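You operate a simulated robot arm through the tools that you are given. There is no shell and no other tool. Be economical: measure what you need, move in short steps, check, and stop when the job is done.

The job below is to be done with a simulated two-armed robot. You get a single attempt, and the scene is never put back.

JOB
On the wall worktop surface, fold the dish cloth in half.

It is judged by the outcome, as a careful person would: the job done as asked, and still so three seconds after it is handed in. It fails if anything else is knocked over, pushed out of place, dropped, spilled or broken. Flat cloth is picked up by pressing the open fingertips on it (5 to 10 N) and closing them slowly along it; thin cloth reads only 2 to 8 mm in the jaws.

ROBOT AND FRAMES
Two 7-joint arms with two-finger parallel grippers on one trunk, on a base that drives. Base frame: it is fixed to the floor where the robot stands at the start and does not move with it; the origin is under the middle of the robot, x ahead of it, y to its left, z up. Units: mm, degrees, N and s.
The left shoulder is at the start at [70, 163, 1195], the right one opposite. Places, roughly: wall worktop surface [600, -500, 900]. Payload 3.43 kg a hand.
The tool frame of a hand sits at the grasp point between the pads (the TCP): z along the fingers, y along the line on which they close. The tips reach 34 mm beyond it. The gripper opens to 128 mm. The fingers are 24 mm wide and 12 mm thick; the gripper's body (48 by 130 mm) begins 96 mm behind the TCP.
Orientation is that of the tool frame in the base frame, as [roll, pitch, yaw] about the fixed x, y, z axes, in that order (R = Rz(yaw) Ry(pitch) Rx(roll)). With the fingers straight down and closing along the base's y, the tool's x points along the base's -x, its y along +y and its z along -z.

CONTROLS
- The arms move only by the tool jog_arm. It takes "left_steps", "right_steps" or both (then of equal length, played together; a hand with none holds still); each is one flat list of numbers, 7 for each row, row after row: the shift along the tool's x, y, z in units of 20 mm (1.0 is 20 mm), then the turn, a rotation vector about the tool's x, y, z in units of 8 degrees (1.0 is 8 degrees), then the opening, from 0 (shut) to 1 (fully open). In form: [tx, ty, tz, wx, wy, wz, grip, tx, ty, tz, wx, wy, wz, grip, ...]. A call has 1 to 12 rows; each row shifts and turns the commanded pose from where the row before left it, along the tool's axes as they then stand. A call with a number of a shift or a turn outside -1 to 1 is refused whole. Each row takes 0.2 s and may step no farther than 50 mm and 8.6 degrees from the row before; otherwise, or with a gripper value out of range, the whole call is refused. Where a pose cannot be reached the arm comes as near as it can. A force on the tool above 40 N (or 10 N above the force at the start of the call, whichever is more), or a blocked arm, ends the call early, and 0.2 s more pass. The fingers move at their own pace (about 153 mm/s each) and stop on an object; they squeeze with about 39 N. The grip force told is the motor's: it shows also when the fingers shut on nothing. Time passes only in rows, and 0.2 s behind the last, so rows that do not move let the fingers close. The reply holds the time, the measured pose of the TCP, the force on the tool along the base axes, the opening and the grip force, in the units named above and with some noise.
- Cameras (640 x 400 px; columns grow to the right, rows downward): "scene" is now at [139.2, 18.5, 1417.7]; the picture's right is [0.17, -0.99, -0.00], its down [-0.65, -0.11, -0.75] and it looks along [0.74, 0.12, -0.66] (base axes); focal length 281 px, centre (320, 200). "left" rides on the left gripper at [76, 11, -160] in its tool frame; the picture's right is [-0.15, 0.99, 0.00], its down [-0.88, -0.13, -0.46] and it looks along [-0.45, -0.07, 0.89] (tool axes); focal length 234 px, centre (320, 200). "right" rides on the right gripper at [76, -11, -160] in its tool frame; the picture's right is [0.15, 0.99, 0.00], its down [-0.88, 0.13, -0.46] and it looks along [-0.45, 0.07, 0.89] (tool axes); focal length 234 px, centre (320, 200). There is no depth. A picture from a camera that has moved, and an enlarged one, comes with that camera's place and axes in the base frame and with its lens. The place of the scene camera against the robot may be out by one fixed shift of up to 12 mm in any direction.
- get_image(camera): a new picture of that camera. The clock stands still meanwhile.
- slide_trunk(by): slides the trunk up (or, below 0, down) by that many mm; the arms and the scene camera ride with it, the base frame stays. It gives what a move gives, with no picture.
- base_move(legs): drives the robot by 1 to 6 legs, each [ahead, left, turn to the left] in mm, mm and degrees, along the robot's own axes; the way and the turn of a leg run together, so that a leg with both is an arc; at most 1500 mm and 180 degrees a leg. The arms and the cameras ride along, it lands a little off, and it stops where it bumps. It gives what a move gives.
- turn_head(pan, tilt): turns the head with the scene camera to pan (to the left, within 86 degrees either way) and tilt (down, from -29 to 69), counted from straight ahead of the robot. It gives what a move gives.
- inspect(camera, box): a new picture of the part [left, top, right, bottom] of that camera's present view, enlarged. The clock stands still meanwhile.
- sign_off(): hands the job in; it is judged then, once.

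Work in short steps. Places have to be worked out from the pictures, the camera data and where the tool is seen: move nearer, look again, correct. Check each grasp and each placing, and mend what went wrong. You have 120 turns and 108 pictures in all, those below and enlarged ones among them. Open the grippers and draw the arms clear of the work before you hand the job in, unless the task says otherwise; then end with one line.

The tools are called as name(argument=value, ...) on one line, values as JSON. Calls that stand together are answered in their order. jog_arm: Moves the arms, as the interface text tells. Its arguments: {"type":"object","properties":{"left_steps":{"type":"array","items":{"type":"number"}},"right_steps":{"type":"array","items":{"type":"number"}}},"required":[]} The other tools are called the same way: slide_trunk (by) slides the trunk up or down; base_move (legs) drives the base; turn_head (pan, tilt) turns the head that bears the scene camera; get_image (camera) takes a picture; inspect (camera, box) takes an enlarged picture of a part of a camera's view; sign_off () hands the job in.

At the start:

```text
time_s: 0.0
left_tool_pos: [554.4, 236.2, 1094.9]
left_tcp_rot: [-180.0, 0.0, -179.9]
left_ft_force: [0.1, -0.2, 0.6]
left_width: 127.8
left_gripper_force: 0.1
right_tool_pos: [550.8, -242.3, 1148.7]
right_tcp_rot: [180.0, 0.0, -180.0]
right_ft_force: [0.2, -0.3, -0.7]
right_width: 127.9
right_gripper_force: 0.1
trunk travel left (down, up): [-675.0, 265.0]
robot x, y, heading: [-1.3, 1.5, -0.0]
head pan, tilt: [9.6, 41.4]
```

scene: 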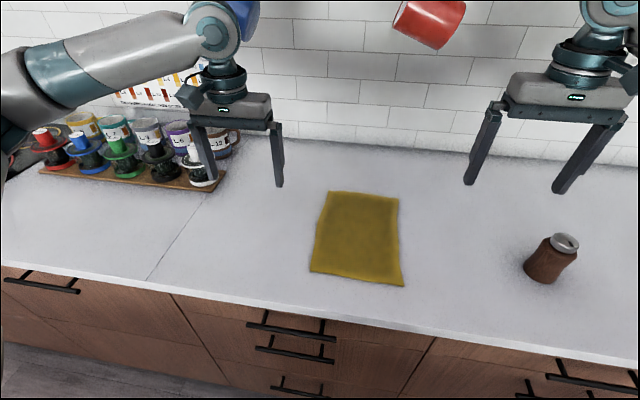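
right: 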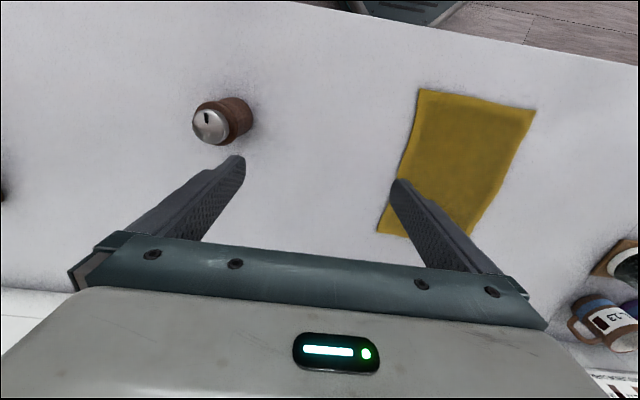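
left: 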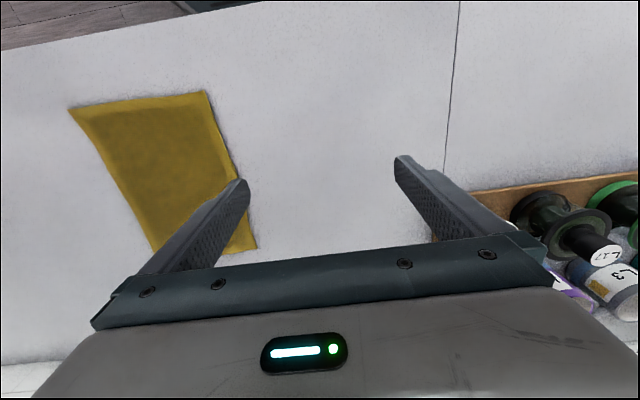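

The cloth spans roughly x 510–810, y −115–100, so I will fold the near edge over to the far edge with both hands. First I turn both grippers so they close along x, cameras outward.

jog_arm(left_steps=[0, 0, 0, 0, 0, 0.9375, 0.5, 0, 0, 0, 0, 0, 0.9375, 0.5, 0, 0, 0, 0, 0, 0.9375, 0.5, 0, 0, 0, 0, 0, 0.9375, 0.5, 0, 0, 0, 0, 0, 0.9375, 0.5, 0, 0, 0, 0, 0, 0.9375, 0.5, 0, 0, 0, 0, 0, 0.9375, 0.5, 0, 0, 0, 0, 0, 0.9375, 0.5, 0, 0, 0, 0, 0, 0.9375, 0.5, 0, 0, 0, 0, 0, 0.9375, 0.5, 0, 0, 0, 0, 0, 0.9375, 0.5, 0, 0, 0, 0, 0, 0.9375, 0.5], right_steps=[0, 0, 0, 0, 0, -0.9375, 0.5, 0, 0, 0, 0, 0, -0.9375, 0.5, 0, 0, 0, 0, 0, -0.9375, 0.5, 0, 0, 0, 0, 0, -0.9375, 0.5, 0, 0, 0, 0, 0, -0.9375, 0.5, 0, 0, 0, 0, 0, -0.9375, 0.5, 0, 0, 0, 0, 0, -0.9375, 0.5, 0, 0, 0, 0, 0, -0.9375, 0.5, 0, 0, 0, 0, 0, -0.9375, 0.5, 0, 0, 0, 0, 0, -0.9375, 0.5, 0, 0, 0, 0, 0, -0.9375, 0.5, 0, 0, 0, 0, 0, -0.9375, 0.5])

```text
time_s: 2.6
left_tool_pos: [555.1, 236.3, 1097.0]
left_tcp_rot: [179.9, 0.1, 90.0]
left_ft_force: [0.0, 0.7, 0.0]
left_width: 64.1
left_gripper_force: 0.0
right_tool_pos: [429.9, -157.3, 1136.7]
right_tcp_rot: [-179.9, 0.1, -90.1]
right_ft_force: [-0.1, -0.5, -0.5]
right_width: 64.4
right_gripper_force: 0.0
right hand out of reach, approached as far as the arm can: row 9, 10, 11, 12
trunk travel left (down, up): [-675.0, 265.0]
robot x, y, heading: [-4.0, -2.2, 0.1]
head pan, tilt: [9.6, 41.4]
```

The left hand is turned; the right stopped short near a joint limit. I lower the right hand to see if it can reach the pose there.

jog_arm(right_steps=[-0.3, -0.7, 1, 0, 0, 0, 0.4, -0.3, -0.7, 1, 0, 0, 0, 0.4, -0.3, -0.7, 1, 0, 0, 0, 0.4, -0.3, -0.7, 1, 0, 0, 0, 0.4])

get_image(camera="scene")

```text
time_s: 3.6
left_tool_pos: [554.6, 234.2, 1096.5]
left_tcp_rot: [180.0, 0.0, 90.2]
left_ft_force: [-0.1, 0.4, -0.8]
left_width: 64.0
left_gripper_force: 0.0
right_tool_pos: [451.7, -115.7, 1060.4]
right_tcp_rot: [180.0, 0.1, -90.3]
right_ft_force: [-0.4, 0.2, -0.6]
right_width: 51.2
right_gripper_force: 0.0
right hand out of reach, approached as far as the arm can: row 1, 2, 3, 4
trunk travel left (down, up): [-675.0, 265.0]
robot x, y, heading: [0.6, 5.1, 0.1]
head pan, tilt: [9.6, 41.4]
```

```text
104 pictures are left
camera scene: at [139.8, 19.1, 1417.7], right [0.17, -0.99, 0.0], down [-0.65, -0.11, -0.75], along [0.74, 0.12, -0.66], focal length 281 px, centre (320, 200)
```

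scene: 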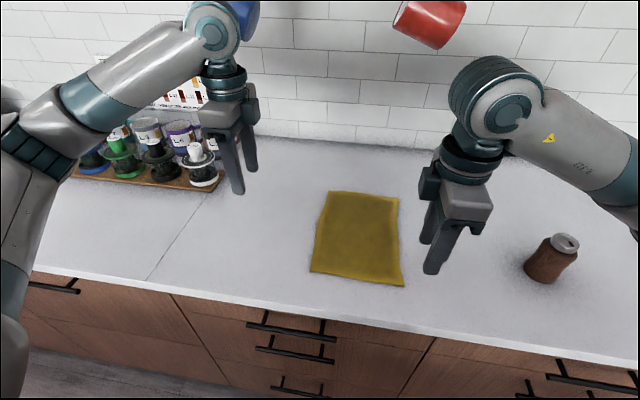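

The right hand is reach-limited at yaw −90. I back it off to −135 (a diagonal corner pinch) and move forward to test reach at the far side.

jog_arm(right_steps=[0, 0, 0, 0, 0, 0.9375, 0.4, 0, 0, 0, 0, 0, 0.9375, 0.4, 0, 0, 0, 0, 0, 0.9375, 0.4, 0, 0, 0, 0, 0, 0.9375, 0.4, 0, 0, 0, 0, 0, 0.9375, 0.4, 0, 0, 0, 0, 0, 0.9375, 0.4, -0.9, -0.9, 0, 0, 0, 0, 0.4, -0.9, -0.9, 0, 0, 0, 0, 0.4, -0.9, -0.9, 0, 0, 0, 0, 0.4, -0.9, -0.9, 0, 0, 0, 0, 0.4, -0.9, -0.9, 0, 0, 0, 0, 0.4, -0.9, -0.9, 0, 0, 0, 0, 0.4])

```text
time_s: 6.2
left_tool_pos: [555.3, 236.5, 1097.3]
left_tcp_rot: [180.0, -0.2, 90.1]
left_ft_force: [0.4, 0.0, 0.5]
left_width: 64.0
left_gripper_force: 0.1
right_tool_pos: [605.4, -115.9, 1059.8]
right_tcp_rot: [180.0, -0.1, -135.0]
right_ft_force: [-0.6, 0.4, 0.6]
right_width: 50.9
right_gripper_force: 0.1
trunk travel left (down, up): [-675.0, 265.0]
robot x, y, heading: [-1.4, 1.0, -0.0]
head pan, tilt: [9.6, 41.4]
```

Reached cleanly. I continue to x≈790 while lowering, to test the far side where the fold must end.

jog_arm(right_steps=[-0.82, -0.82, 0.6, 0, 0, 0, 0.4, -0.82, -0.82, 0.6, 0, 0, 0, 0.4, -0.82, -0.82, 0.6, 0, 0, 0, 0.4, -0.82, -0.82, 0.6, 0, 0, 0, 0.4, -0.82, -0.82, 0.6, 0, 0, 0, 0.4, -0.82, -0.82, 0.6, 0, 0, 0, 0.4, -0.82, -0.82, 0.6, 0, 0, 0, 0.4, -0.82, -0.82, 0.6, 0, 0, 0, 0.4])

get_image(camera="right")

```text
time_s: 8.0
left_tool_pos: [554.3, 234.7, 1095.9]
left_tcp_rot: [-179.9, -0.1, 90.1]
left_ft_force: [-0.4, 0.0, 1.1]
left_width: 64.0
left_gripper_force: 0.0
right_tool_pos: [707.4, -113.4, 1010.3]
right_tcp_rot: [-180.0, 0.1, -135.0]
right_ft_force: [0.6, -0.3, -0.6]
right_width: 51.2
right_gripper_force: 0.1
right hand out of reach, approached as far as the arm can: row 5, 6, 7, 8
trunk travel left (down, up): [-675.0, 265.0]
robot x, y, heading: [2.4, -1.1, -0.1]
head pan, tilt: [9.6, 41.4]
```

```text
103 pictures are left
camera right: at [662.1, -175.6, 1169.4], right [-0.8, 0.6, 0.0], down [0.53, 0.71, 0.46], along [0.27, 0.37, -0.89], focal length 234 px, centre (320, 200)
```

right: 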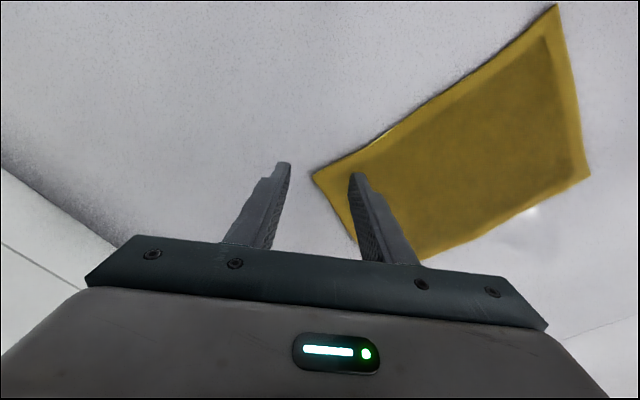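

Reach at yaw −135 ends near x≈707, so I drive the base 100 mm ahead (the counter front is near x≈425) to bring the whole fold into range.

base_move(legs=[[100, 0, 0]])

get_image(camera="scene")

```text
time_s: 9.2
left_tool_pos: [652.2, 236.7, 1096.2]
left_tcp_rot: [-180.0, 0.1, 90.1]
left_ft_force: [-0.6, 0.4, 0.0]
left_width: 64.0
left_gripper_force: 0.1
right_tool_pos: [806.6, -112.3, 1010.1]
right_tcp_rot: [180.0, -0.1, -134.9]
right_ft_force: [-0.1, -0.6, -0.5]
right_width: 51.0
right_gripper_force: 0.1
trunk travel left (down, up): [-675.0, 265.0]
robot x, y, heading: [98.3, -0.7, 0.1]
head pan, tilt: [9.6, 41.4]
```

```text
102 pictures are left
camera scene: at [238.3, 19.0, 1417.7], right [0.17, -0.99, 0.0], down [-0.65, -0.11, -0.75], along [0.74, 0.13, -0.66], focal length 281 px, centre (320, 200)
```

scene: 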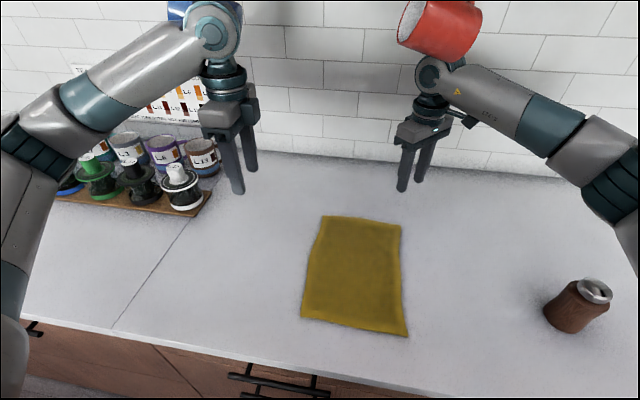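

The red mug is hanging close to the right wrist; I look closely before moving further.

turn_head(pan=-5, tilt=15)

get_image(camera="scene")

```text
time_s: 10.1
left_tool_pos: [652.8, 236.3, 1096.4]
left_tcp_rot: [-179.9, 0.0, 90.2]
left_ft_force: [0.5, -0.4, 1.0]
left_width: 64.1
left_gripper_force: 0.0
right_tool_pos: [805.4, -111.9, 1010.4]
right_tcp_rot: [-180.0, 0.0, -134.8]
right_ft_force: [-0.2, 0.5, 0.3]
right_width: 51.2
right_gripper_force: 0.0
trunk travel left (down, up): [-675.0, 265.0]
robot x, y, heading: [101.8, 3.3, -0.0]
head pan, tilt: [-5.0, 15.0]
```

```text
101 pictures are left
camera scene: at [247.8, -3.1, 1459.4], right [-0.08, -1.0, 0.0], down [-0.26, 0.02, -0.97], along [0.96, -0.08, -0.26], focal length 281 px, centre (320, 200)
```

scene: 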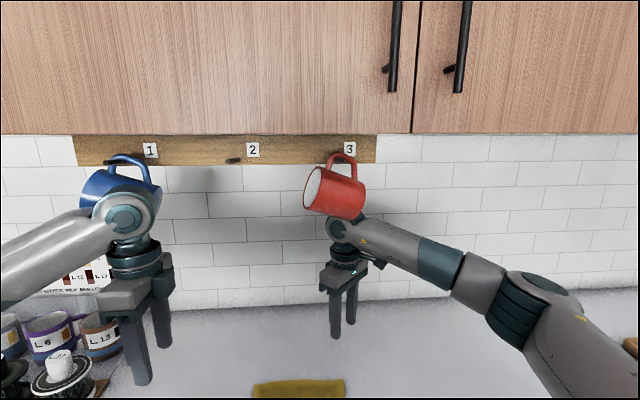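

The mug seems to sit very near the right wrist. I zoom in to see the clearance.

inspect(camera="scene", box=[260, 130, 420, 310])

```text
2.22 times, centred on (340, 220) of scene
camera zoom: at [247.8, -3.1, 1459.4], right [-0.08, -1.0, 0.0], down [-0.26, 0.02, -0.97], along [0.96, -0.08, -0.26], focal length 625 px, centre (276, 156)
```

zoom: 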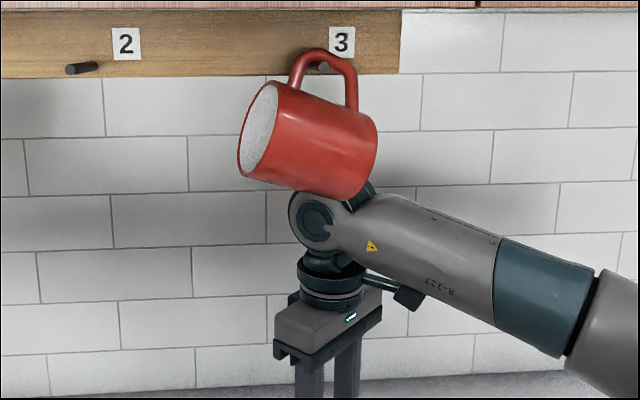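

The mug sits right above the wrist, so I lower the right hand first and then draw it back toward the near edge; all far-side work will be kept low. The left moves over its near corner.

jog_arm(right_steps=[0, 0, 0.9, 0, 0, 0, 0.4, 0, 0, 0.9, 0, 0, 0, 0.4, 0, 0, 0.9, 0, 0, 0, 0.4, 0.75, 0.75, 0, 0, 0, 0, 0.4, 0.75, 0.75, 0, 0, 0, 0, 0.4, 0.75, 0.75, 0, 0, 0, 0, 0.4, 0.75, 0.75, 0, 0, 0, 0, 0.4, 0.75, 0.75, 0, 0, 0, 0, 0.4, 0.75, 0.75, 0, 0, 0, 0, 0.4, 0.75, 0.75, 0, 0, 0, 0, 0.4, 0.75, 0.75, 0, 0, 0, 0, 0.4, 0.75, 0.75, 0, 0, 0, 0, 0.4], left_steps=[-0.6, -0.4, 0.5, 0, 0, 0, 0.4, -0.6, -0.4, 0.5, 0, 0, 0, 0.4, -0.6, -0.4, 0.5, 0, 0, 0, 0.4, -0.6, -0.4, 0.5, 0, 0, 0, 0.4, -0.6, -0.4, 0.5, 0, 0, 0, 0.4, -0.6, -0.4, 0.5, 0, 0, 0, 0.4, -0.6, -0.4, 0.5, 0, 0, 0, 0.4, -0.6, -0.4, 0.5, 0, 0, 0, 0.4, -0.6, -0.4, 0.5, 0, 0, 0, 0.4, -0.6, -0.4, 0.5, 0, 0, 0, 0.4, -0.6, -0.4, 0.5, 0, 0, 0, 0.4, -0.6, -0.4, 0.5, 0, 0, 0, 0.4])

get_image(camera="scene")

```text
time_s: 12.7
left_tool_pos: [557.7, 93.9, 975.2]
left_tcp_rot: [179.9, 0.0, 90.2]
left_ft_force: [1.0, 0.4, -0.8]
left_width: 51.4
left_gripper_force: 0.0
right_tool_pos: [615.4, -115.8, 957.7]
right_tcp_rot: [-180.0, 0.1, -135.0]
right_ft_force: [-0.4, -0.2, 0.5]
right_width: 51.2
right_gripper_force: 0.1
trunk travel left (down, up): [-675.0, 265.0]
robot x, y, heading: [99.1, -0.9, 0.4]
head pan, tilt: [-5.0, 15.0]
```

```text
99 pictures are left
camera scene: at [248.0, -3.9, 1459.5], right [-0.09, -1.0, 0.0], down [-0.26, 0.02, -0.97], along [0.96, -0.08, -0.26], focal length 281 px, centre (320, 200)
```

scene: 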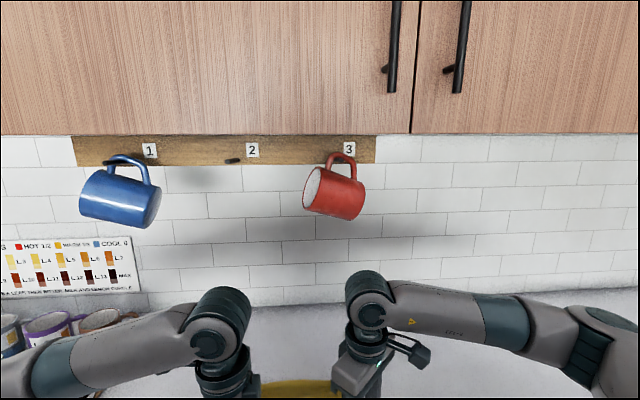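

Both mugs hang undisturbed. I tilt the head down, turn the left gripper to yaw 135, and bring the right hand back over its near corner.

turn_head(pan=0, tilt=60)

jog_arm(left_steps=[0, 0, 0, 0, 0, -0.9375, 0.4, 0, 0, 0, 0, 0, -0.9375, 0.4, 0, 0, 0, 0, 0, -0.9375, 0.4, 0, 0, 0, 0, 0, -0.9375, 0.4, 0, 0, 0, 0, 0, -0.9375, 0.4, 0, 0, 0, 0, 0, -0.9375, 0.4], right_steps=[0.3, 0.4, 0, 0, 0, 0, 0.4, 0.3, 0.4, 0, 0, 0, 0, 0.4, 0.3, 0.4, 0, 0, 0, 0, 0.4, 0.3, 0.4, 0, 0, 0, 0, 0.4, 0.3, 0.4, 0, 0, 0, 0, 0.4, 0.3, 0.4, 0, 0, 0, 0, 0.4])

get_image(camera="scene")

get_image(camera="left")

get_image(camera="right")

```text
time_s: 13.8
left_tool_pos: [557.8, 93.3, 976.7]
left_tcp_rot: [180.0, 0.0, 90.1]
left_ft_force: [0.2, -0.2, -0.1]
left_width: 51.3
left_gripper_force: 0.0
right_tool_pos: [615.4, -115.8, 956.4]
right_tcp_rot: [179.9, 0.0, -134.9]
right_ft_force: [0.7, 0.2, 0.6]
right_width: 51.1
right_gripper_force: 0.2
trunk travel left (down, up): [-675.0, 265.0]
robot x, y, heading: [98.9, 2.8, 0.1]
head pan, tilt: [0.0, 60.0]
```

```text
time_s: 15.2
left_tool_pos: [557.2, 91.5, 977.2]
left_tcp_rot: [-179.9, 0.0, 135.3]
left_ft_force: [0.8, -0.5, 0.2]
left_width: 51.1
left_gripper_force: 0.1
right_tool_pos: [554.3, -104.8, 957.3]
right_tcp_rot: [180.0, 0.0, -134.9]
right_ft_force: [0.5, -0.5, 0.2]
right_width: 51.0
right_gripper_force: 0.0
trunk travel left (down, up): [-675.0, 265.0]
robot x, y, heading: [96.6, 0.6, -0.1]
head pan, tilt: [0.0, 60.0]
```

```text
98 pictures are left
camera scene: at [221.8, 4.9, 1393.1], right [0.0, -1.0, 0.0], down [-0.87, 0.0, -0.5], along [0.5, 0.0, -0.87], focal length 281 px, centre (320, 200)
```

scene: 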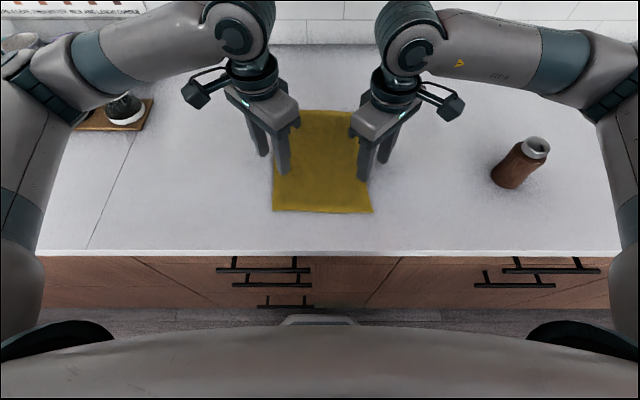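

```text
97 pictures are left
camera left: at [510.9, 152.5, 1135.9], right [0.8, 0.6, 0.0], down [0.53, -0.71, 0.46], along [0.27, -0.36, -0.89], focal length 234 px, centre (320, 200)
```

left: 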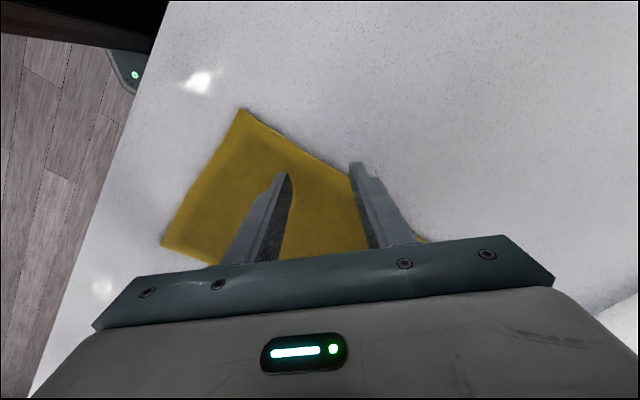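

```text
96 pictures are left
camera right: at [509.6, -166.5, 1116.9], right [-0.8, 0.59, 0.0], down [0.53, 0.72, 0.46], along [0.27, 0.37, -0.89], focal length 234 px, centre (320, 200)
```

right: 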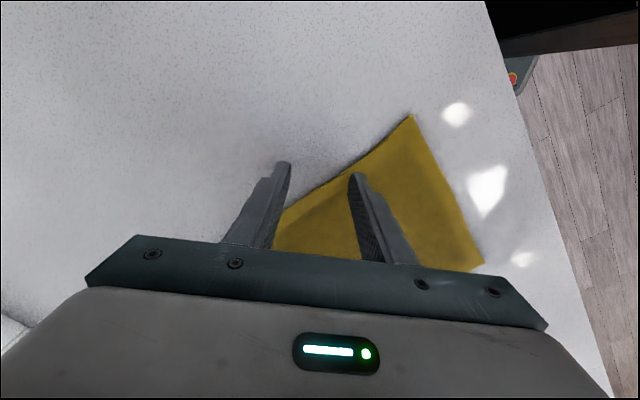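

Comparing the scene and wrist views, they agree only if the surface is near z≈915–920, which puts the cloth at x≈469–745, y≈−103–93. I shift both hands over the near corners, raising the right slightly since its tips are nearly at the surface.

jog_arm(right_steps=[0, 0, -0.75, 0, 0, 0, 0.4, 0.3, 0.795, 0, 0, 0, 0, 0.4, 0.3, 0.795, 0, 0, 0, 0, 0.4, 0.3, 0.795, 0, 0, 0, 0, 0.4, 0.3, 0.795, 0, 0, 0, 0, 0.4], left_steps=[0, 0, 0.2, 0, 0, 0, 0.4, 0.345, -0.77, 0, 0, 0, 0, 0.4, 0.345, -0.77, 0, 0, 0, 0, 0.4, 0.345, -0.77, 0, 0, 0, 0, 0.4, 0.345, -0.77, 0, 0, 0, 0, 0.4])

get_image(camera="left")

get_image(camera="right")

get_image(camera="scene")

```text
time_s: 16.4
left_tool_pos: [494.0, 66.5, 971.2]
left_tcp_rot: [-180.0, 0.0, 135.2]
left_ft_force: [-0.3, 0.0, 0.0]
left_width: 51.0
left_gripper_force: 0.1
right_tool_pos: [495.6, -76.6, 969.8]
right_tcp_rot: [-180.0, 0.0, -134.9]
right_ft_force: [0.4, 0.8, -0.1]
right_width: 51.1
right_gripper_force: 0.2
trunk travel left (down, up): [-675.0, 265.0]
robot x, y, heading: [101.0, -1.8, 0.1]
head pan, tilt: [0.0, 60.0]
```

```text
95 pictures are left
camera left: at [448.3, 128.4, 1131.1], right [0.8, 0.6, 0.0], down [0.53, -0.71, 0.46], along [0.27, -0.36, -0.89], focal length 234 px, centre (320, 200)
```

left: 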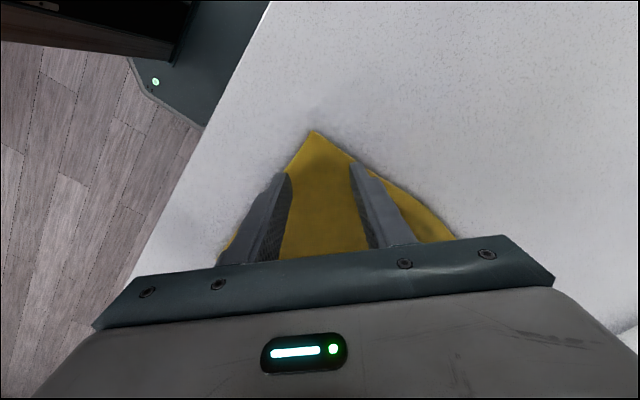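

```text
94 pictures are left
camera right: at [450.8, -138.5, 1129.3], right [-0.8, 0.59, 0.0], down [0.53, 0.72, 0.46], along [0.27, 0.37, -0.89], focal length 234 px, centre (320, 200)
```

right: 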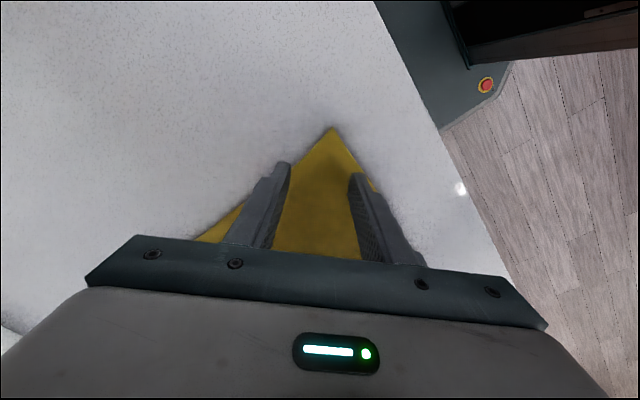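

```text
93 pictures are left
camera scene: at [221.7, 4.9, 1393.1], right [0.0, -1.0, 0.0], down [-0.87, 0.0, -0.5], along [0.5, 0.0, -0.87], focal length 281 px, centre (320, 200)
```

scene: 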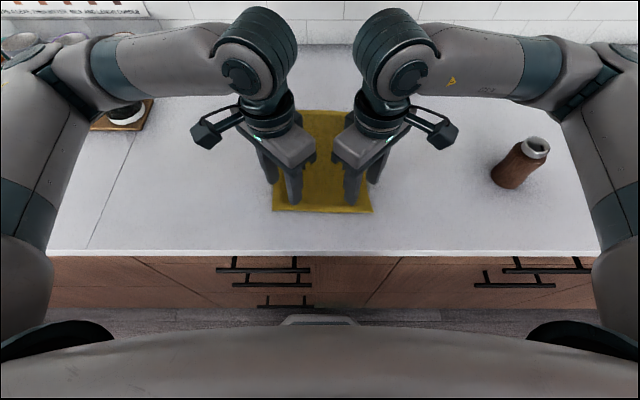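

Corners sit centred between the fingers. I narrow the opening, move 8 mm inward, and descend 14 mm.

jog_arm(right_steps=[-0.4, 0, 0.1, 0, 0, 0, 0.28, 0, 0, 0.2, 0, 0, 0, 0.28, 0, 0, 0.2, 0, 0, 0, 0.28, 0, 0, 0.2, 0, 0, 0, 0.28], left_steps=[-0.4, 0, 0.1, 0, 0, 0, 0.28, 0, 0, 0.2, 0, 0, 0, 0.28, 0, 0, 0.2, 0, 0, 0, 0.28, 0, 0, 0.2, 0, 0, 0, 0.28])

get_image(camera="left")

```text
time_s: 17.4
left_tool_pos: [501.2, 61.9, 958.7]
left_tcp_rot: [-180.0, 0.1, 135.2]
left_ft_force: [0.3, -0.2, 0.4]
left_width: 35.8
left_gripper_force: 0.1
right_tool_pos: [500.1, -71.5, 956.7]
right_tcp_rot: [180.0, 0.0, -134.9]
right_ft_force: [0.6, 0.9, -0.9]
right_width: 35.8
right_gripper_force: 0.1
trunk travel left (down, up): [-675.0, 265.0]
robot x, y, heading: [102.7, 1.6, 0.3]
head pan, tilt: [0.0, 60.0]
```

```text
92 pictures are left
camera left: at [453.5, 122.9, 1117.5], right [0.8, 0.6, 0.0], down [0.53, -0.71, 0.46], along [0.27, -0.37, -0.89], focal length 234 px, centre (320, 200)
```

left: 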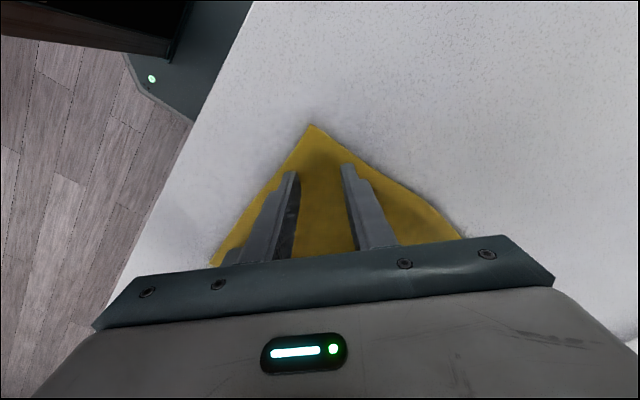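

No contact yet (tips ≈924). I go down 6 mm more in 2 mm rows.

jog_arm(right_steps=[0, 0, 0.1, 0, 0, 0, 0.28, 0, 0, 0.1, 0, 0, 0, 0.28, 0, 0, 0.1, 0, 0, 0, 0.28], left_steps=[0, 0, 0.1, 0, 0, 0, 0.28, 0, 0, 0.1, 0, 0, 0, 0.28, 0, 0, 0.1, 0, 0, 0, 0.28])

```text
time_s: 18.2
left_tool_pos: [500.4, 62.6, 953.6]
left_tcp_rot: [179.9, 0.0, 135.1]
left_ft_force: [0.1, -0.1, -0.1]
left_width: 35.8
left_gripper_force: 0.0
right_tool_pos: [500.7, -71.0, 950.3]
right_tcp_rot: [-180.0, 0.0, -134.9]
right_ft_force: [0.3, 0.0, -0.4]
right_width: 35.9
right_gripper_force: 0.1
trunk travel left (down, up): [-675.0, 265.0]
robot x, y, heading: [99.9, 0.8, -0.1]
head pan, tilt: [0.0, 60.0]
```

Still free. Another 6 mm down.

jog_arm(right_steps=[0, 0, 0.1, 0, 0, 0, 0.28, 0, 0, 0.1, 0, 0, 0, 0.28, 0, 0, 0.1, 0, 0, 0, 0.28], left_steps=[0, 0, 0.1, 0, 0, 0, 0.28, 0, 0, 0.1, 0, 0, 0, 0.28, 0, 0, 0.1, 0, 0, 0, 0.28])

get_image(camera="left")

```text
time_s: 19.0
left_tool_pos: [499.3, 61.3, 948.0]
left_tcp_rot: [179.8, 0.0, 135.1]
left_ft_force: [-1.4, 0.3, 6.4]
left_width: 36.0
left_gripper_force: 0.1
right_tool_pos: [498.7, -69.8, 946.8]
right_tcp_rot: [-179.9, 0.1, -134.9]
right_ft_force: [2.3, -2.4, 12.3]
right_width: 35.8
right_gripper_force: 0.2
trunk travel left (down, up): [-675.0, 265.0]
robot x, y, heading: [96.1, -1.9, -0.1]
head pan, tilt: [0.0, 60.0]
```

```text
91 pictures are left
camera left: at [453.4, 122.4, 1106.7], right [0.8, 0.6, 0.0], down [0.53, -0.71, 0.46], along [0.27, -0.37, -0.89], focal length 234 px, centre (320, 200)
```

left: 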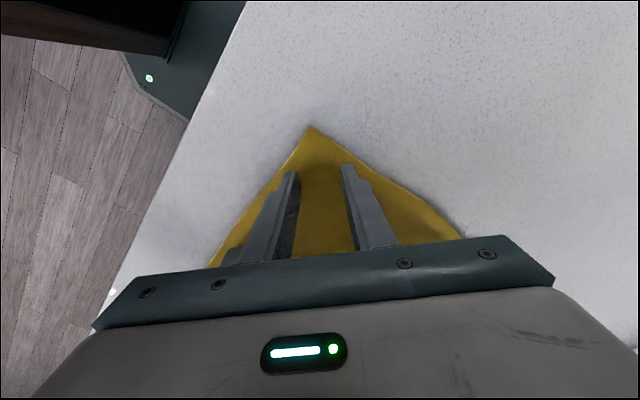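

Contact made: left 6 N, right 12 N. I ease the right slightly and close both slowly along the cloth.

jog_arm(right_steps=[0, 0, -0.02, 0, 0, 0, 0.26, 0, 0, 0, 0, 0, 0, 0.235, 0, 0, 0, 0, 0, 0, 0.21, 0, 0, 0, 0, 0, 0, 0.185, 0, 0, 0, 0, 0, 0, 0.16, 0, 0, 0, 0, 0, 0, 0.135, 0, 0, 0, 0, 0, 0, 0.11, 0, 0, 0, 0, 0, 0, 0.085, 0, 0, 0, 0, 0, 0, 0.06, 0, 0, 0, 0, 0, 0, 0.03, 0, 0, 0, 0, 0, 0, 0, 0, 0, 0, 0, 0, 0, 0], left_steps=[0, 0, 0.02, 0, 0, 0, 0.26, 0, 0, 0, 0, 0, 0, 0.235, 0, 0, 0, 0, 0, 0, 0.21, 0, 0, 0, 0, 0, 0, 0.185, 0, 0, 0, 0, 0, 0, 0.16, 0, 0, 0, 0, 0, 0, 0.135, 0, 0, 0, 0, 0, 0, 0.11, 0, 0, 0, 0, 0, 0, 0.085, 0, 0, 0, 0, 0, 0, 0.06, 0, 0, 0, 0, 0, 0, 0.03, 0, 0, 0, 0, 0, 0, 0, 0, 0, 0, 0, 0, 0, 0])

get_image(camera="left")

get_image(camera="right")

```text
time_s: 21.6
left_tool_pos: [499.4, 61.0, 946.6]
left_tcp_rot: [-180.0, 0.1, 135.1]
left_ft_force: [0.0, -10.2, 20.9]
left_width: 3.5
left_gripper_force: 37.8
right_tool_pos: [499.5, -69.8, 947.7]
right_tcp_rot: [179.9, 0.0, -134.9]
right_ft_force: [-0.5, 10.6, 9.1]
right_width: 4.2
right_gripper_force: 38.6
trunk travel left (down, up): [-675.0, 265.0]
robot x, y, heading: [102.5, 4.1, 0.1]
head pan, tilt: [0.0, 60.0]
```

```text
90 pictures are left
camera left: at [452.5, 122.3, 1106.0], right [0.8, 0.6, 0.0], down [0.53, -0.71, 0.46], along [0.27, -0.37, -0.89], focal length 234 px, centre (320, 200)
```

left: 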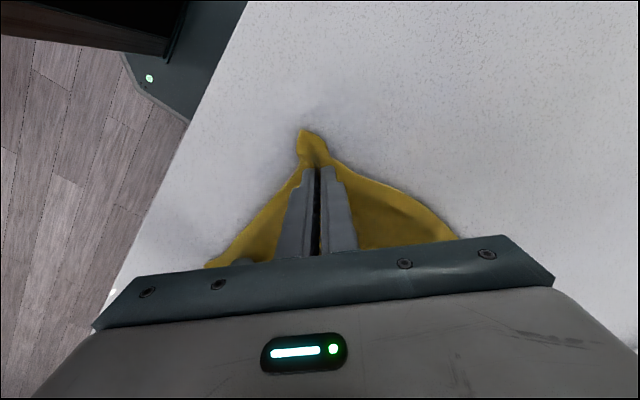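

```text
89 pictures are left
camera right: at [452.5, -131.8, 1106.4], right [-0.8, 0.59, 0.0], down [0.53, 0.72, 0.46], along [0.27, 0.37, -0.89], focal length 234 px, centre (320, 200)
```

right: 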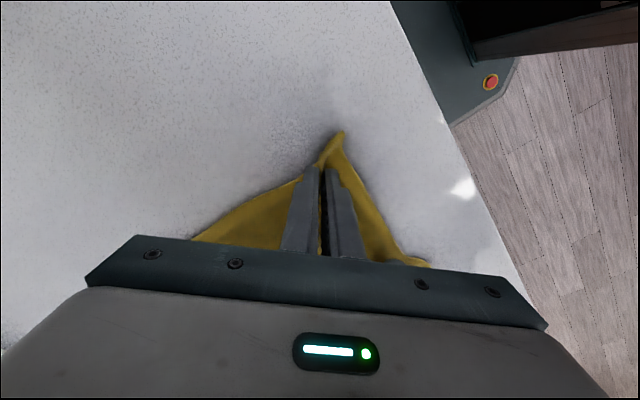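

Both corners are pinched (3.5 and 4.2 mm, ~38 N). I carry them through the first half of a low arc toward the far edge, fold line at x≈607.

jog_arm(left_steps=[-0.127, 0.127, -0.985, 0, 0, 0, 0, -0.378, 0.378, -0.915, 0, 0, 0, 0, -0.601, 0.601, -0.785, 0, 0, 0, 0, -0.781, 0.781, -0.605, 0, 0, 0, 0, -0.912, 0.912, -0.38, 0, 0, 0, 0, -0.979, 0.979, -0.13, 0, 0, 0, 0], right_steps=[-0.127, -0.127, -0.985, 0, 0, 0, 0, -0.378, -0.378, -0.915, 0, 0, 0, 0, -0.601, -0.601, -0.785, 0, 0, 0, 0, -0.781, -0.781, -0.605, 0, 0, 0, 0, -0.912, -0.912, -0.38, 0, 0, 0, 0, -0.979, -0.979, -0.13, 0, 0, 0, 0])

get_image(camera="scene")

get_image(camera="left")

```text
time_s: 23.0
left_tool_pos: [608.7, 61.4, 1022.6]
left_tcp_rot: [180.0, -0.1, 135.2]
left_ft_force: [0.4, -7.9, 0.3]
left_width: 3.1
left_gripper_force: 38.1
right_tool_pos: [609.1, -68.4, 1018.7]
right_tcp_rot: [179.9, 0.0, -134.8]
right_ft_force: [0.5, 7.3, 0.8]
right_width: 4.1
right_gripper_force: 37.8
trunk travel left (down, up): [-675.0, 265.0]
robot x, y, heading: [97.8, 0.3, 0.3]
head pan, tilt: [0.0, 60.0]
```

```text
88 pictures are left
camera scene: at [223.3, 4.6, 1392.9], right [0.0, -1.0, 0.0], down [-0.87, 0.0, -0.5], along [0.5, 0.0, -0.87], focal length 281 px, centre (320, 200)
```

scene: 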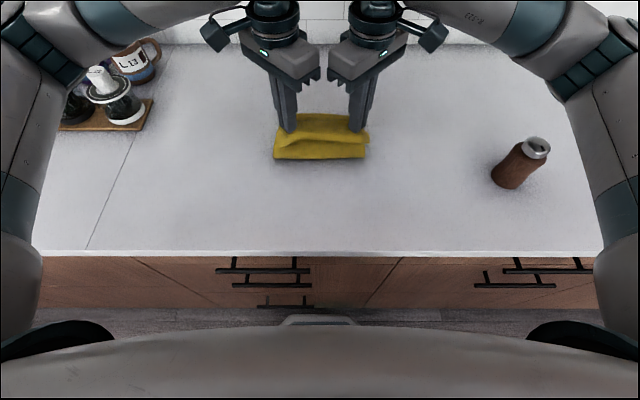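

```text
87 pictures are left
camera left: at [562.3, 122.9, 1180.7], right [0.8, 0.6, 0.0], down [0.53, -0.71, 0.46], along [0.27, -0.37, -0.89], focal length 234 px, centre (320, 200)
```

left: 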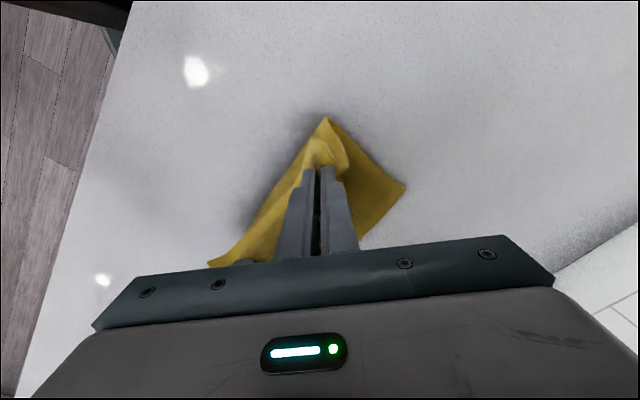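

Both grips hold. Reassessing from this view: fold line x≈588–590, far edge x≈716, so pinch should end at about x≈685. I carry it on with a ~20 mm overshoot so the small corner flaps can be trailed outward when drawn back.

jog_arm(left_steps=[-1.0, 0.85, 0.2, 0, 0, 0, 0, -0.848, 0.848, 0.45, 0, 0, 0, 0, -0.707, 0.707, 0.65, 0, 0, 0, 0, -0.53, 0.53, 0.8, 0, 0, 0, 0, -0.318, 0.318, 0.8, 0, 0, 0, 0, -0.106, 0.106, 0.3, 0, 0, 0, 0], right_steps=[-1.0, -0.85, 0.2, 0, 0, 0, 0, -0.848, -0.848, 0.45, 0, 0, 0, 0, -0.707, -0.707, 0.65, 0, 0, 0, 0, -0.53, -0.53, 0.8, 0, 0, 0, 0, -0.318, -0.318, 0.8, 0, 0, 0, 0, -0.106, -0.106, 0.1, 0, 0, 0, 0])

get_image(camera="scene")

get_image(camera="left")

get_image(camera="right")

```text
time_s: 24.4
left_tool_pos: [705.7, 61.2, 958.0]
left_tcp_rot: [-180.0, -0.1, 135.2]
left_ft_force: [-0.7, -2.6, 1.7]
left_width: 3.4
left_gripper_force: 37.8
right_tool_pos: [703.3, -67.0, 962.2]
right_tcp_rot: [-180.0, -0.1, -134.8]
right_ft_force: [0.4, 1.9, -0.7]
right_width: 3.8
right_gripper_force: 38.2
trunk travel left (down, up): [-675.0, 265.0]
robot x, y, heading: [97.4, -2.3, 0.1]
head pan, tilt: [0.0, 60.0]
```

```text
86 pictures are left
camera scene: at [221.6, 5.0, 1393.2], right [0.0, -1.0, 0.0], down [-0.87, 0.0, -0.5], along [0.5, 0.0, -0.87], focal length 281 px, centre (320, 200)
```

scene: 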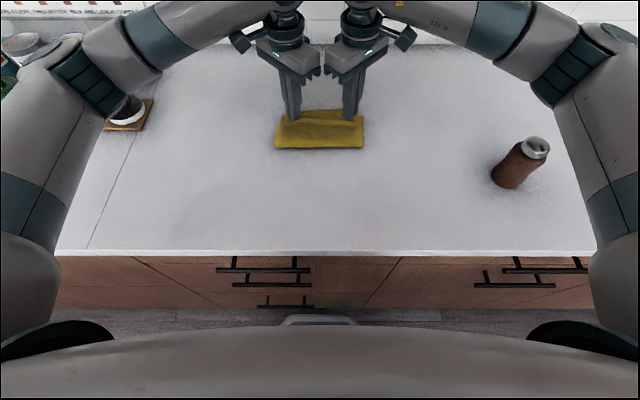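

```text
85 pictures are left
camera left: at [657.9, 122.6, 1116.8], right [0.8, 0.6, 0.0], down [0.53, -0.71, 0.46], along [0.27, -0.37, -0.89], focal length 234 px, centre (320, 200)
```

left: 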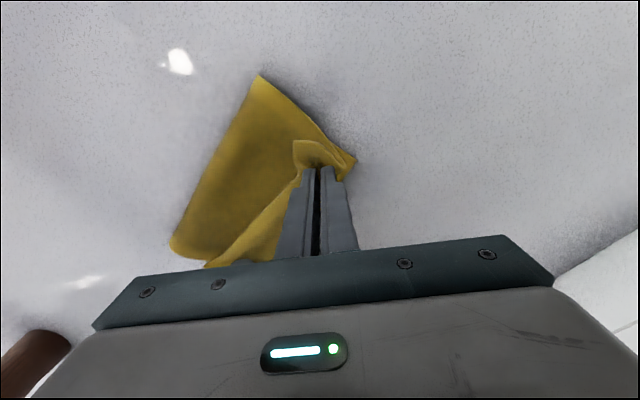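

```text
84 pictures are left
camera right: at [657.8, -128.7, 1121.3], right [-0.8, 0.59, 0.0], down [0.53, 0.72, 0.46], along [0.27, 0.37, -0.89], focal length 234 px, centre (320, 200)
```

right: 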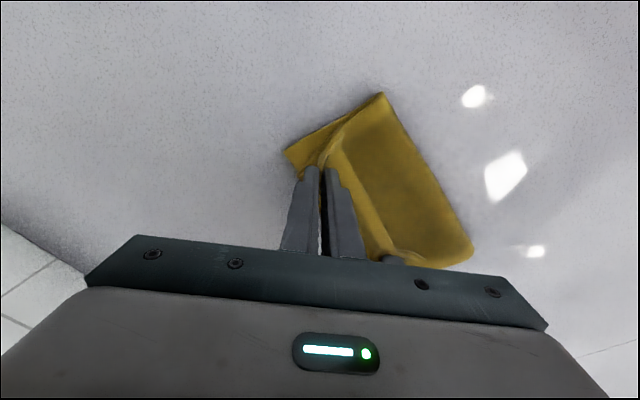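

The cloth is laid over; the pinched near-edge strip stands up at the fingers. I draw back to x≈688, lower, and open slowly.

jog_arm(left_steps=[0.2, -0.2, 0.2, 0, 0, 0, 0, 0.2, -0.2, 0.15, 0, 0, 0, 0, 0.2, -0.2, 0.1, 0, 0, 0, 0, 0, 0, 0, 0, 0, 0, 0.04, 0, 0, 0, 0, 0, 0, 0.08, 0, 0, 0, 0, 0, 0, 0.12, 0, 0, 0, 0, 0, 0, 0.16, 0, 0, 0, 0, 0, 0, 0.2], right_steps=[0.2, 0.2, 0.3, 0, 0, 0, 0, 0.2, 0.2, 0.2, 0, 0, 0, 0, 0.2, 0.2, 0.1, 0, 0, 0, 0, 0, 0, 0, 0, 0, 0, 0.04, 0, 0, 0, 0, 0, 0, 0.08, 0, 0, 0, 0, 0, 0, 0.12, 0, 0, 0, 0, 0, 0, 0.16, 0, 0, 0, 0, 0, 0, 0.2])

get_image(camera="left")

get_image(camera="right")

```text
time_s: 26.2
left_tool_pos: [685.8, 60.1, 951.9]
left_tcp_rot: [179.8, 0.2, 135.2]
left_ft_force: [6.1, 0.5, 36.1]
left_width: 12.7
left_gripper_force: 0.0
right_tool_pos: [684.6, -68.2, 952.4]
right_tcp_rot: [-179.8, 0.1, -135.0]
right_ft_force: [2.0, -1.4, 9.6]
right_width: 23.4
right_gripper_force: 0.2
trunk travel left (down, up): [-675.0, 265.0]
robot x, y, heading: [100.6, 0.2, 0.2]
head pan, tilt: [0.0, 60.0]
```

```text
83 pictures are left
camera left: at [637.9, 121.2, 1110.0], right [0.8, 0.6, 0.0], down [0.53, -0.71, 0.46], along [0.28, -0.37, -0.89], focal length 234 px, centre (320, 200)
```

left: 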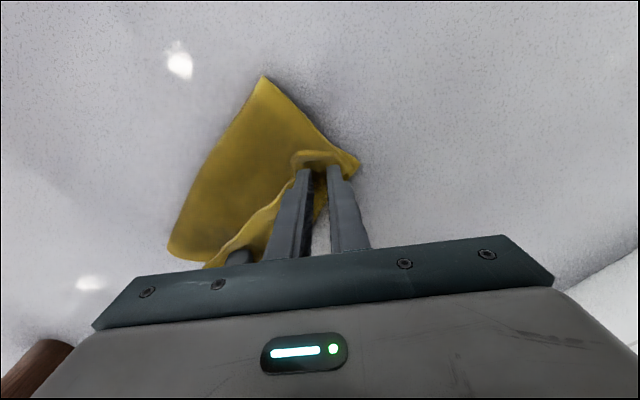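

```text
82 pictures are left
camera right: at [638.1, -129.7, 1111.2], right [-0.8, 0.59, 0.0], down [0.53, 0.72, 0.46], along [0.27, 0.37, -0.89], focal length 234 px, centre (320, 200)
```

right: 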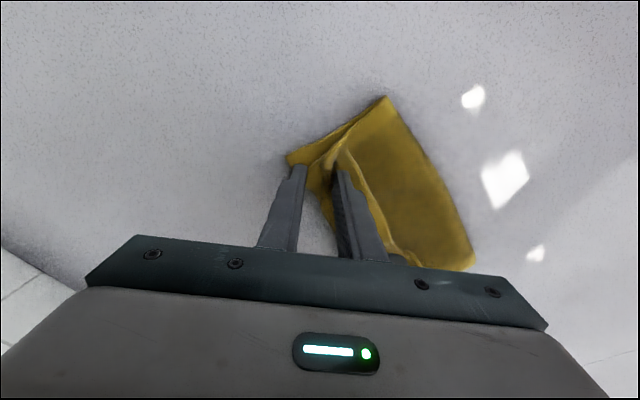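

Left pressed harder than wanted (36 N). I raise slightly, open more, then lift clear to view the result.

jog_arm(left_steps=[0, 0, -0.15, 0, 0, 0, 0.15, 0, 0, -0.1, 0, 0, 0, 0.2, 0, 0, 0, 0, 0, 0, 0.25, 0, 0, 0, 0, 0, 0, 0.3, 0, 0, -0.3, 0, 0, 0, 0.3, 0, 0, -0.6, 0, 0, 0, 0.3, 0, 0, -1, 0, 0, 0, 0.3, 0, 0, -1, 0, 0, 0, 0.3], right_steps=[0, 0, -0.05, 0, 0, 0, 0.2, 0, 0, 0, 0, 0, 0, 0.24, 0, 0, 0, 0, 0, 0, 0.27, 0, 0, 0, 0, 0, 0, 0.3, 0, 0, -0.3, 0, 0, 0, 0.3, 0, 0, -0.6, 0, 0, 0, 0.3, 0, 0, -1, 0, 0, 0, 0.3, 0, 0, -1, 0, 0, 0, 0.3])

get_image(camera="left")

get_image(camera="right")

inspect(camera="scene", box=[240, 70, 400, 170])

```text
time_s: 28.0
left_tool_pos: [686.8, 60.4, 1011.7]
left_tcp_rot: [179.8, 0.0, 135.2]
left_ft_force: [0.4, -0.1, 0.0]
left_width: 38.4
left_gripper_force: 0.1
right_tool_pos: [686.2, -68.7, 1010.7]
right_tcp_rot: [179.9, 0.1, -135.0]
right_ft_force: [0.2, -0.4, 0.2]
right_width: 38.3
right_gripper_force: 0.1
trunk travel left (down, up): [-675.0, 265.0]
robot x, y, heading: [99.9, -3.1, 0.2]
head pan, tilt: [0.0, 60.0]
```

```text
81 pictures are left
camera left: at [640.6, 121.0, 1171.2], right [0.8, 0.6, 0.0], down [0.53, -0.71, 0.46], along [0.27, -0.36, -0.89], focal length 234 px, centre (320, 200)
```

left: 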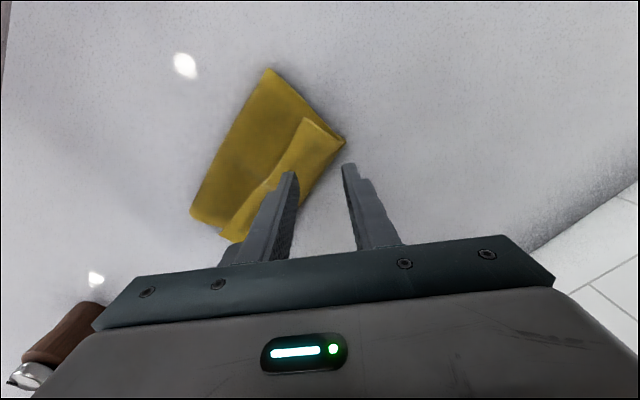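

```text
80 pictures are left
camera right: at [640.5, -130.8, 1169.1], right [-0.8, 0.59, 0.0], down [0.53, 0.72, 0.46], along [0.27, 0.37, -0.89], focal length 234 px, centre (320, 200)
```

right: 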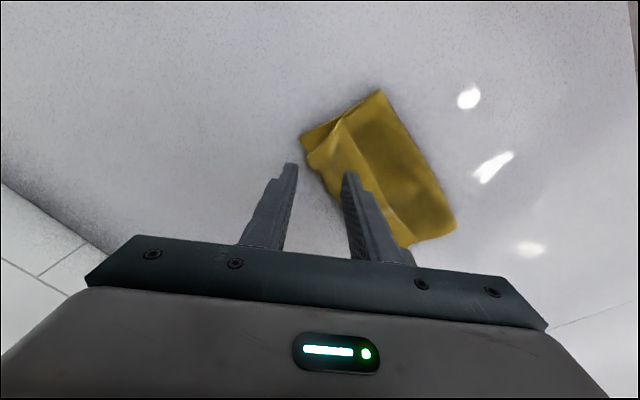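

```text
4.00 times, centred on (320, 120) of scene
camera zoom: at [221.7, 4.9, 1393.0], right [0.0, -1.0, 0.0], down [-0.87, 0.0, -0.5], along [0.5, 0.0, -0.87], focal length 1125 px, centre (320, 520)
```

zoom: 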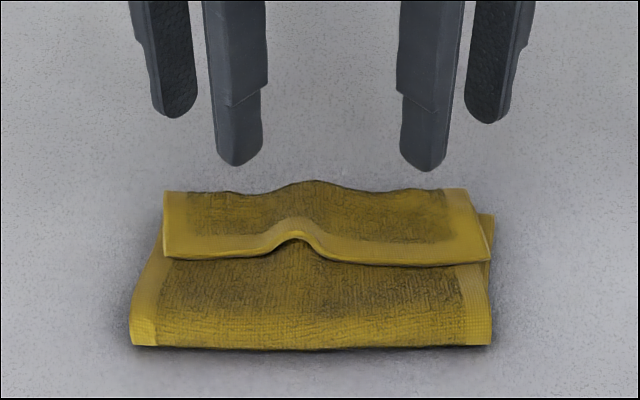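

The near-edge strip ended folded back on top. I pull both hands back out of view to measure the cloth precisely before fixing it.

jog_arm(left_steps=[0.9, -0.5, 0, 0, 0, 0, 0.3, 0.9, -0.5, 0, 0, 0, 0, 0.3, 0.9, -0.5, 0, 0, 0, 0, 0.3, 0.9, -0.5, 0, 0, 0, 0, 0.3, 0.9, -0.5, 0, 0, 0, 0, 0.3, 0.9, -0.5, 0, 0, 0, 0, 0.3, 0.9, -0.5, 0, 0, 0, 0, 0.3, 0.9, -0.5, 0, 0, 0, 0, 0.3], right_steps=[0.9, 0.5, 0, 0, 0, 0, 0.3, 0.9, 0.5, 0, 0, 0, 0, 0.3, 0.9, 0.5, 0, 0, 0, 0, 0.3, 0.9, 0.5, 0, 0, 0, 0, 0.3, 0.9, 0.5, 0, 0, 0, 0, 0.3, 0.9, 0.5, 0, 0, 0, 0, 0.3, 0.9, 0.5, 0, 0, 0, 0, 0.3, 0.9, 0.5, 0, 0, 0, 0, 0.3])

inspect(camera="scene", box=[240, 70, 400, 170])

get_image(camera="scene")

get_image(camera="left")

get_image(camera="right")

```text
time_s: 29.8
left_tool_pos: [523.8, 105.9, 1011.8]
left_tcp_rot: [-180.0, 0.1, 135.2]
left_ft_force: [-0.3, -0.1, -0.6]
left_width: 38.5
left_gripper_force: 0.1
right_tool_pos: [527.2, -113.0, 1009.5]
right_tcp_rot: [179.9, 0.0, -134.9]
right_ft_force: [-0.1, -0.4, 0.5]
right_width: 38.4
right_gripper_force: 0.0
trunk travel left (down, up): [-675.0, 265.0]
robot x, y, heading: [95.0, 2.4, -0.0]
head pan, tilt: [0.0, 60.0]
```

```text
4.00 times, centred on (320, 120) of scene
camera zoom: at [221.0, 5.0, 1393.2], right [0.0, -1.0, 0.0], down [-0.87, 0.0, -0.5], along [0.5, 0.0, -0.87], focal length 1125 px, centre (320, 520)
```

zoom: 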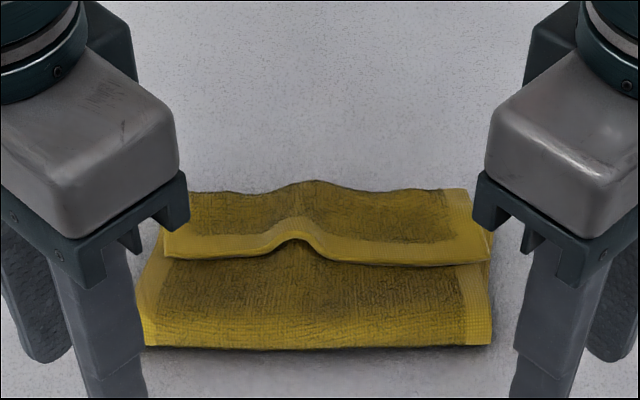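

```text
77 pictures are left
camera scene: at [221.0, 5.0, 1393.2], right [0.0, -1.0, 0.0], down [-0.87, 0.0, -0.5], along [0.5, 0.0, -0.87], focal length 281 px, centre (320, 200)
```

scene: 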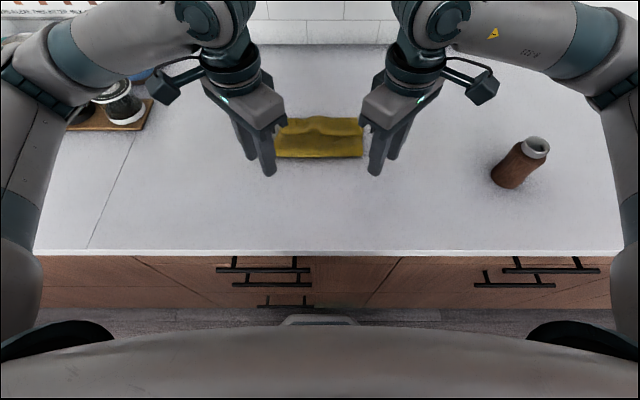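

```text
76 pictures are left
camera left: at [477.6, 167.5, 1171.4], right [0.8, 0.6, 0.0], down [0.53, -0.71, 0.46], along [0.27, -0.37, -0.89], focal length 234 px, centre (320, 200)
```

left: 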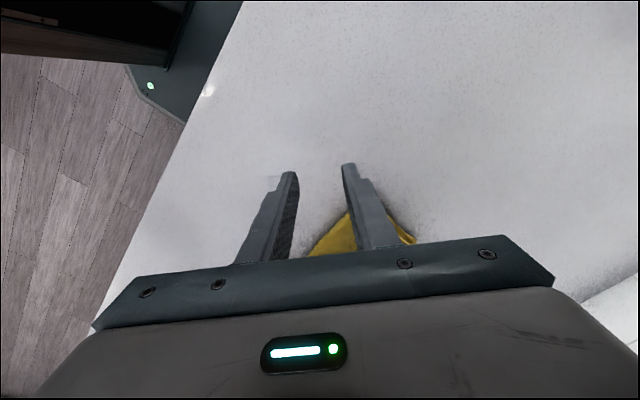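

```text
75 pictures are left
camera right: at [482.4, -174.4, 1168.5], right [-0.8, 0.59, 0.0], down [0.53, 0.72, 0.46], along [0.27, 0.37, -0.89], focal length 234 px, centre (320, 200)
```

right: 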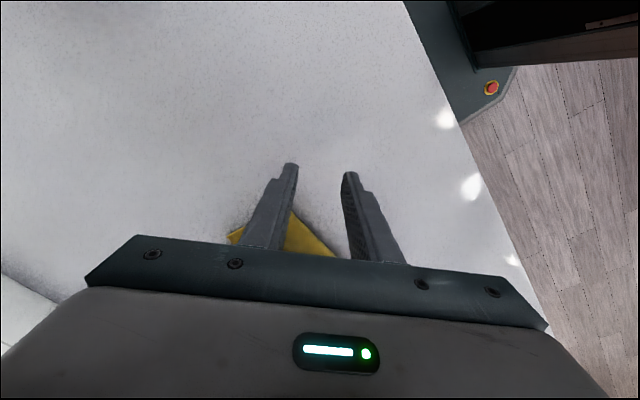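

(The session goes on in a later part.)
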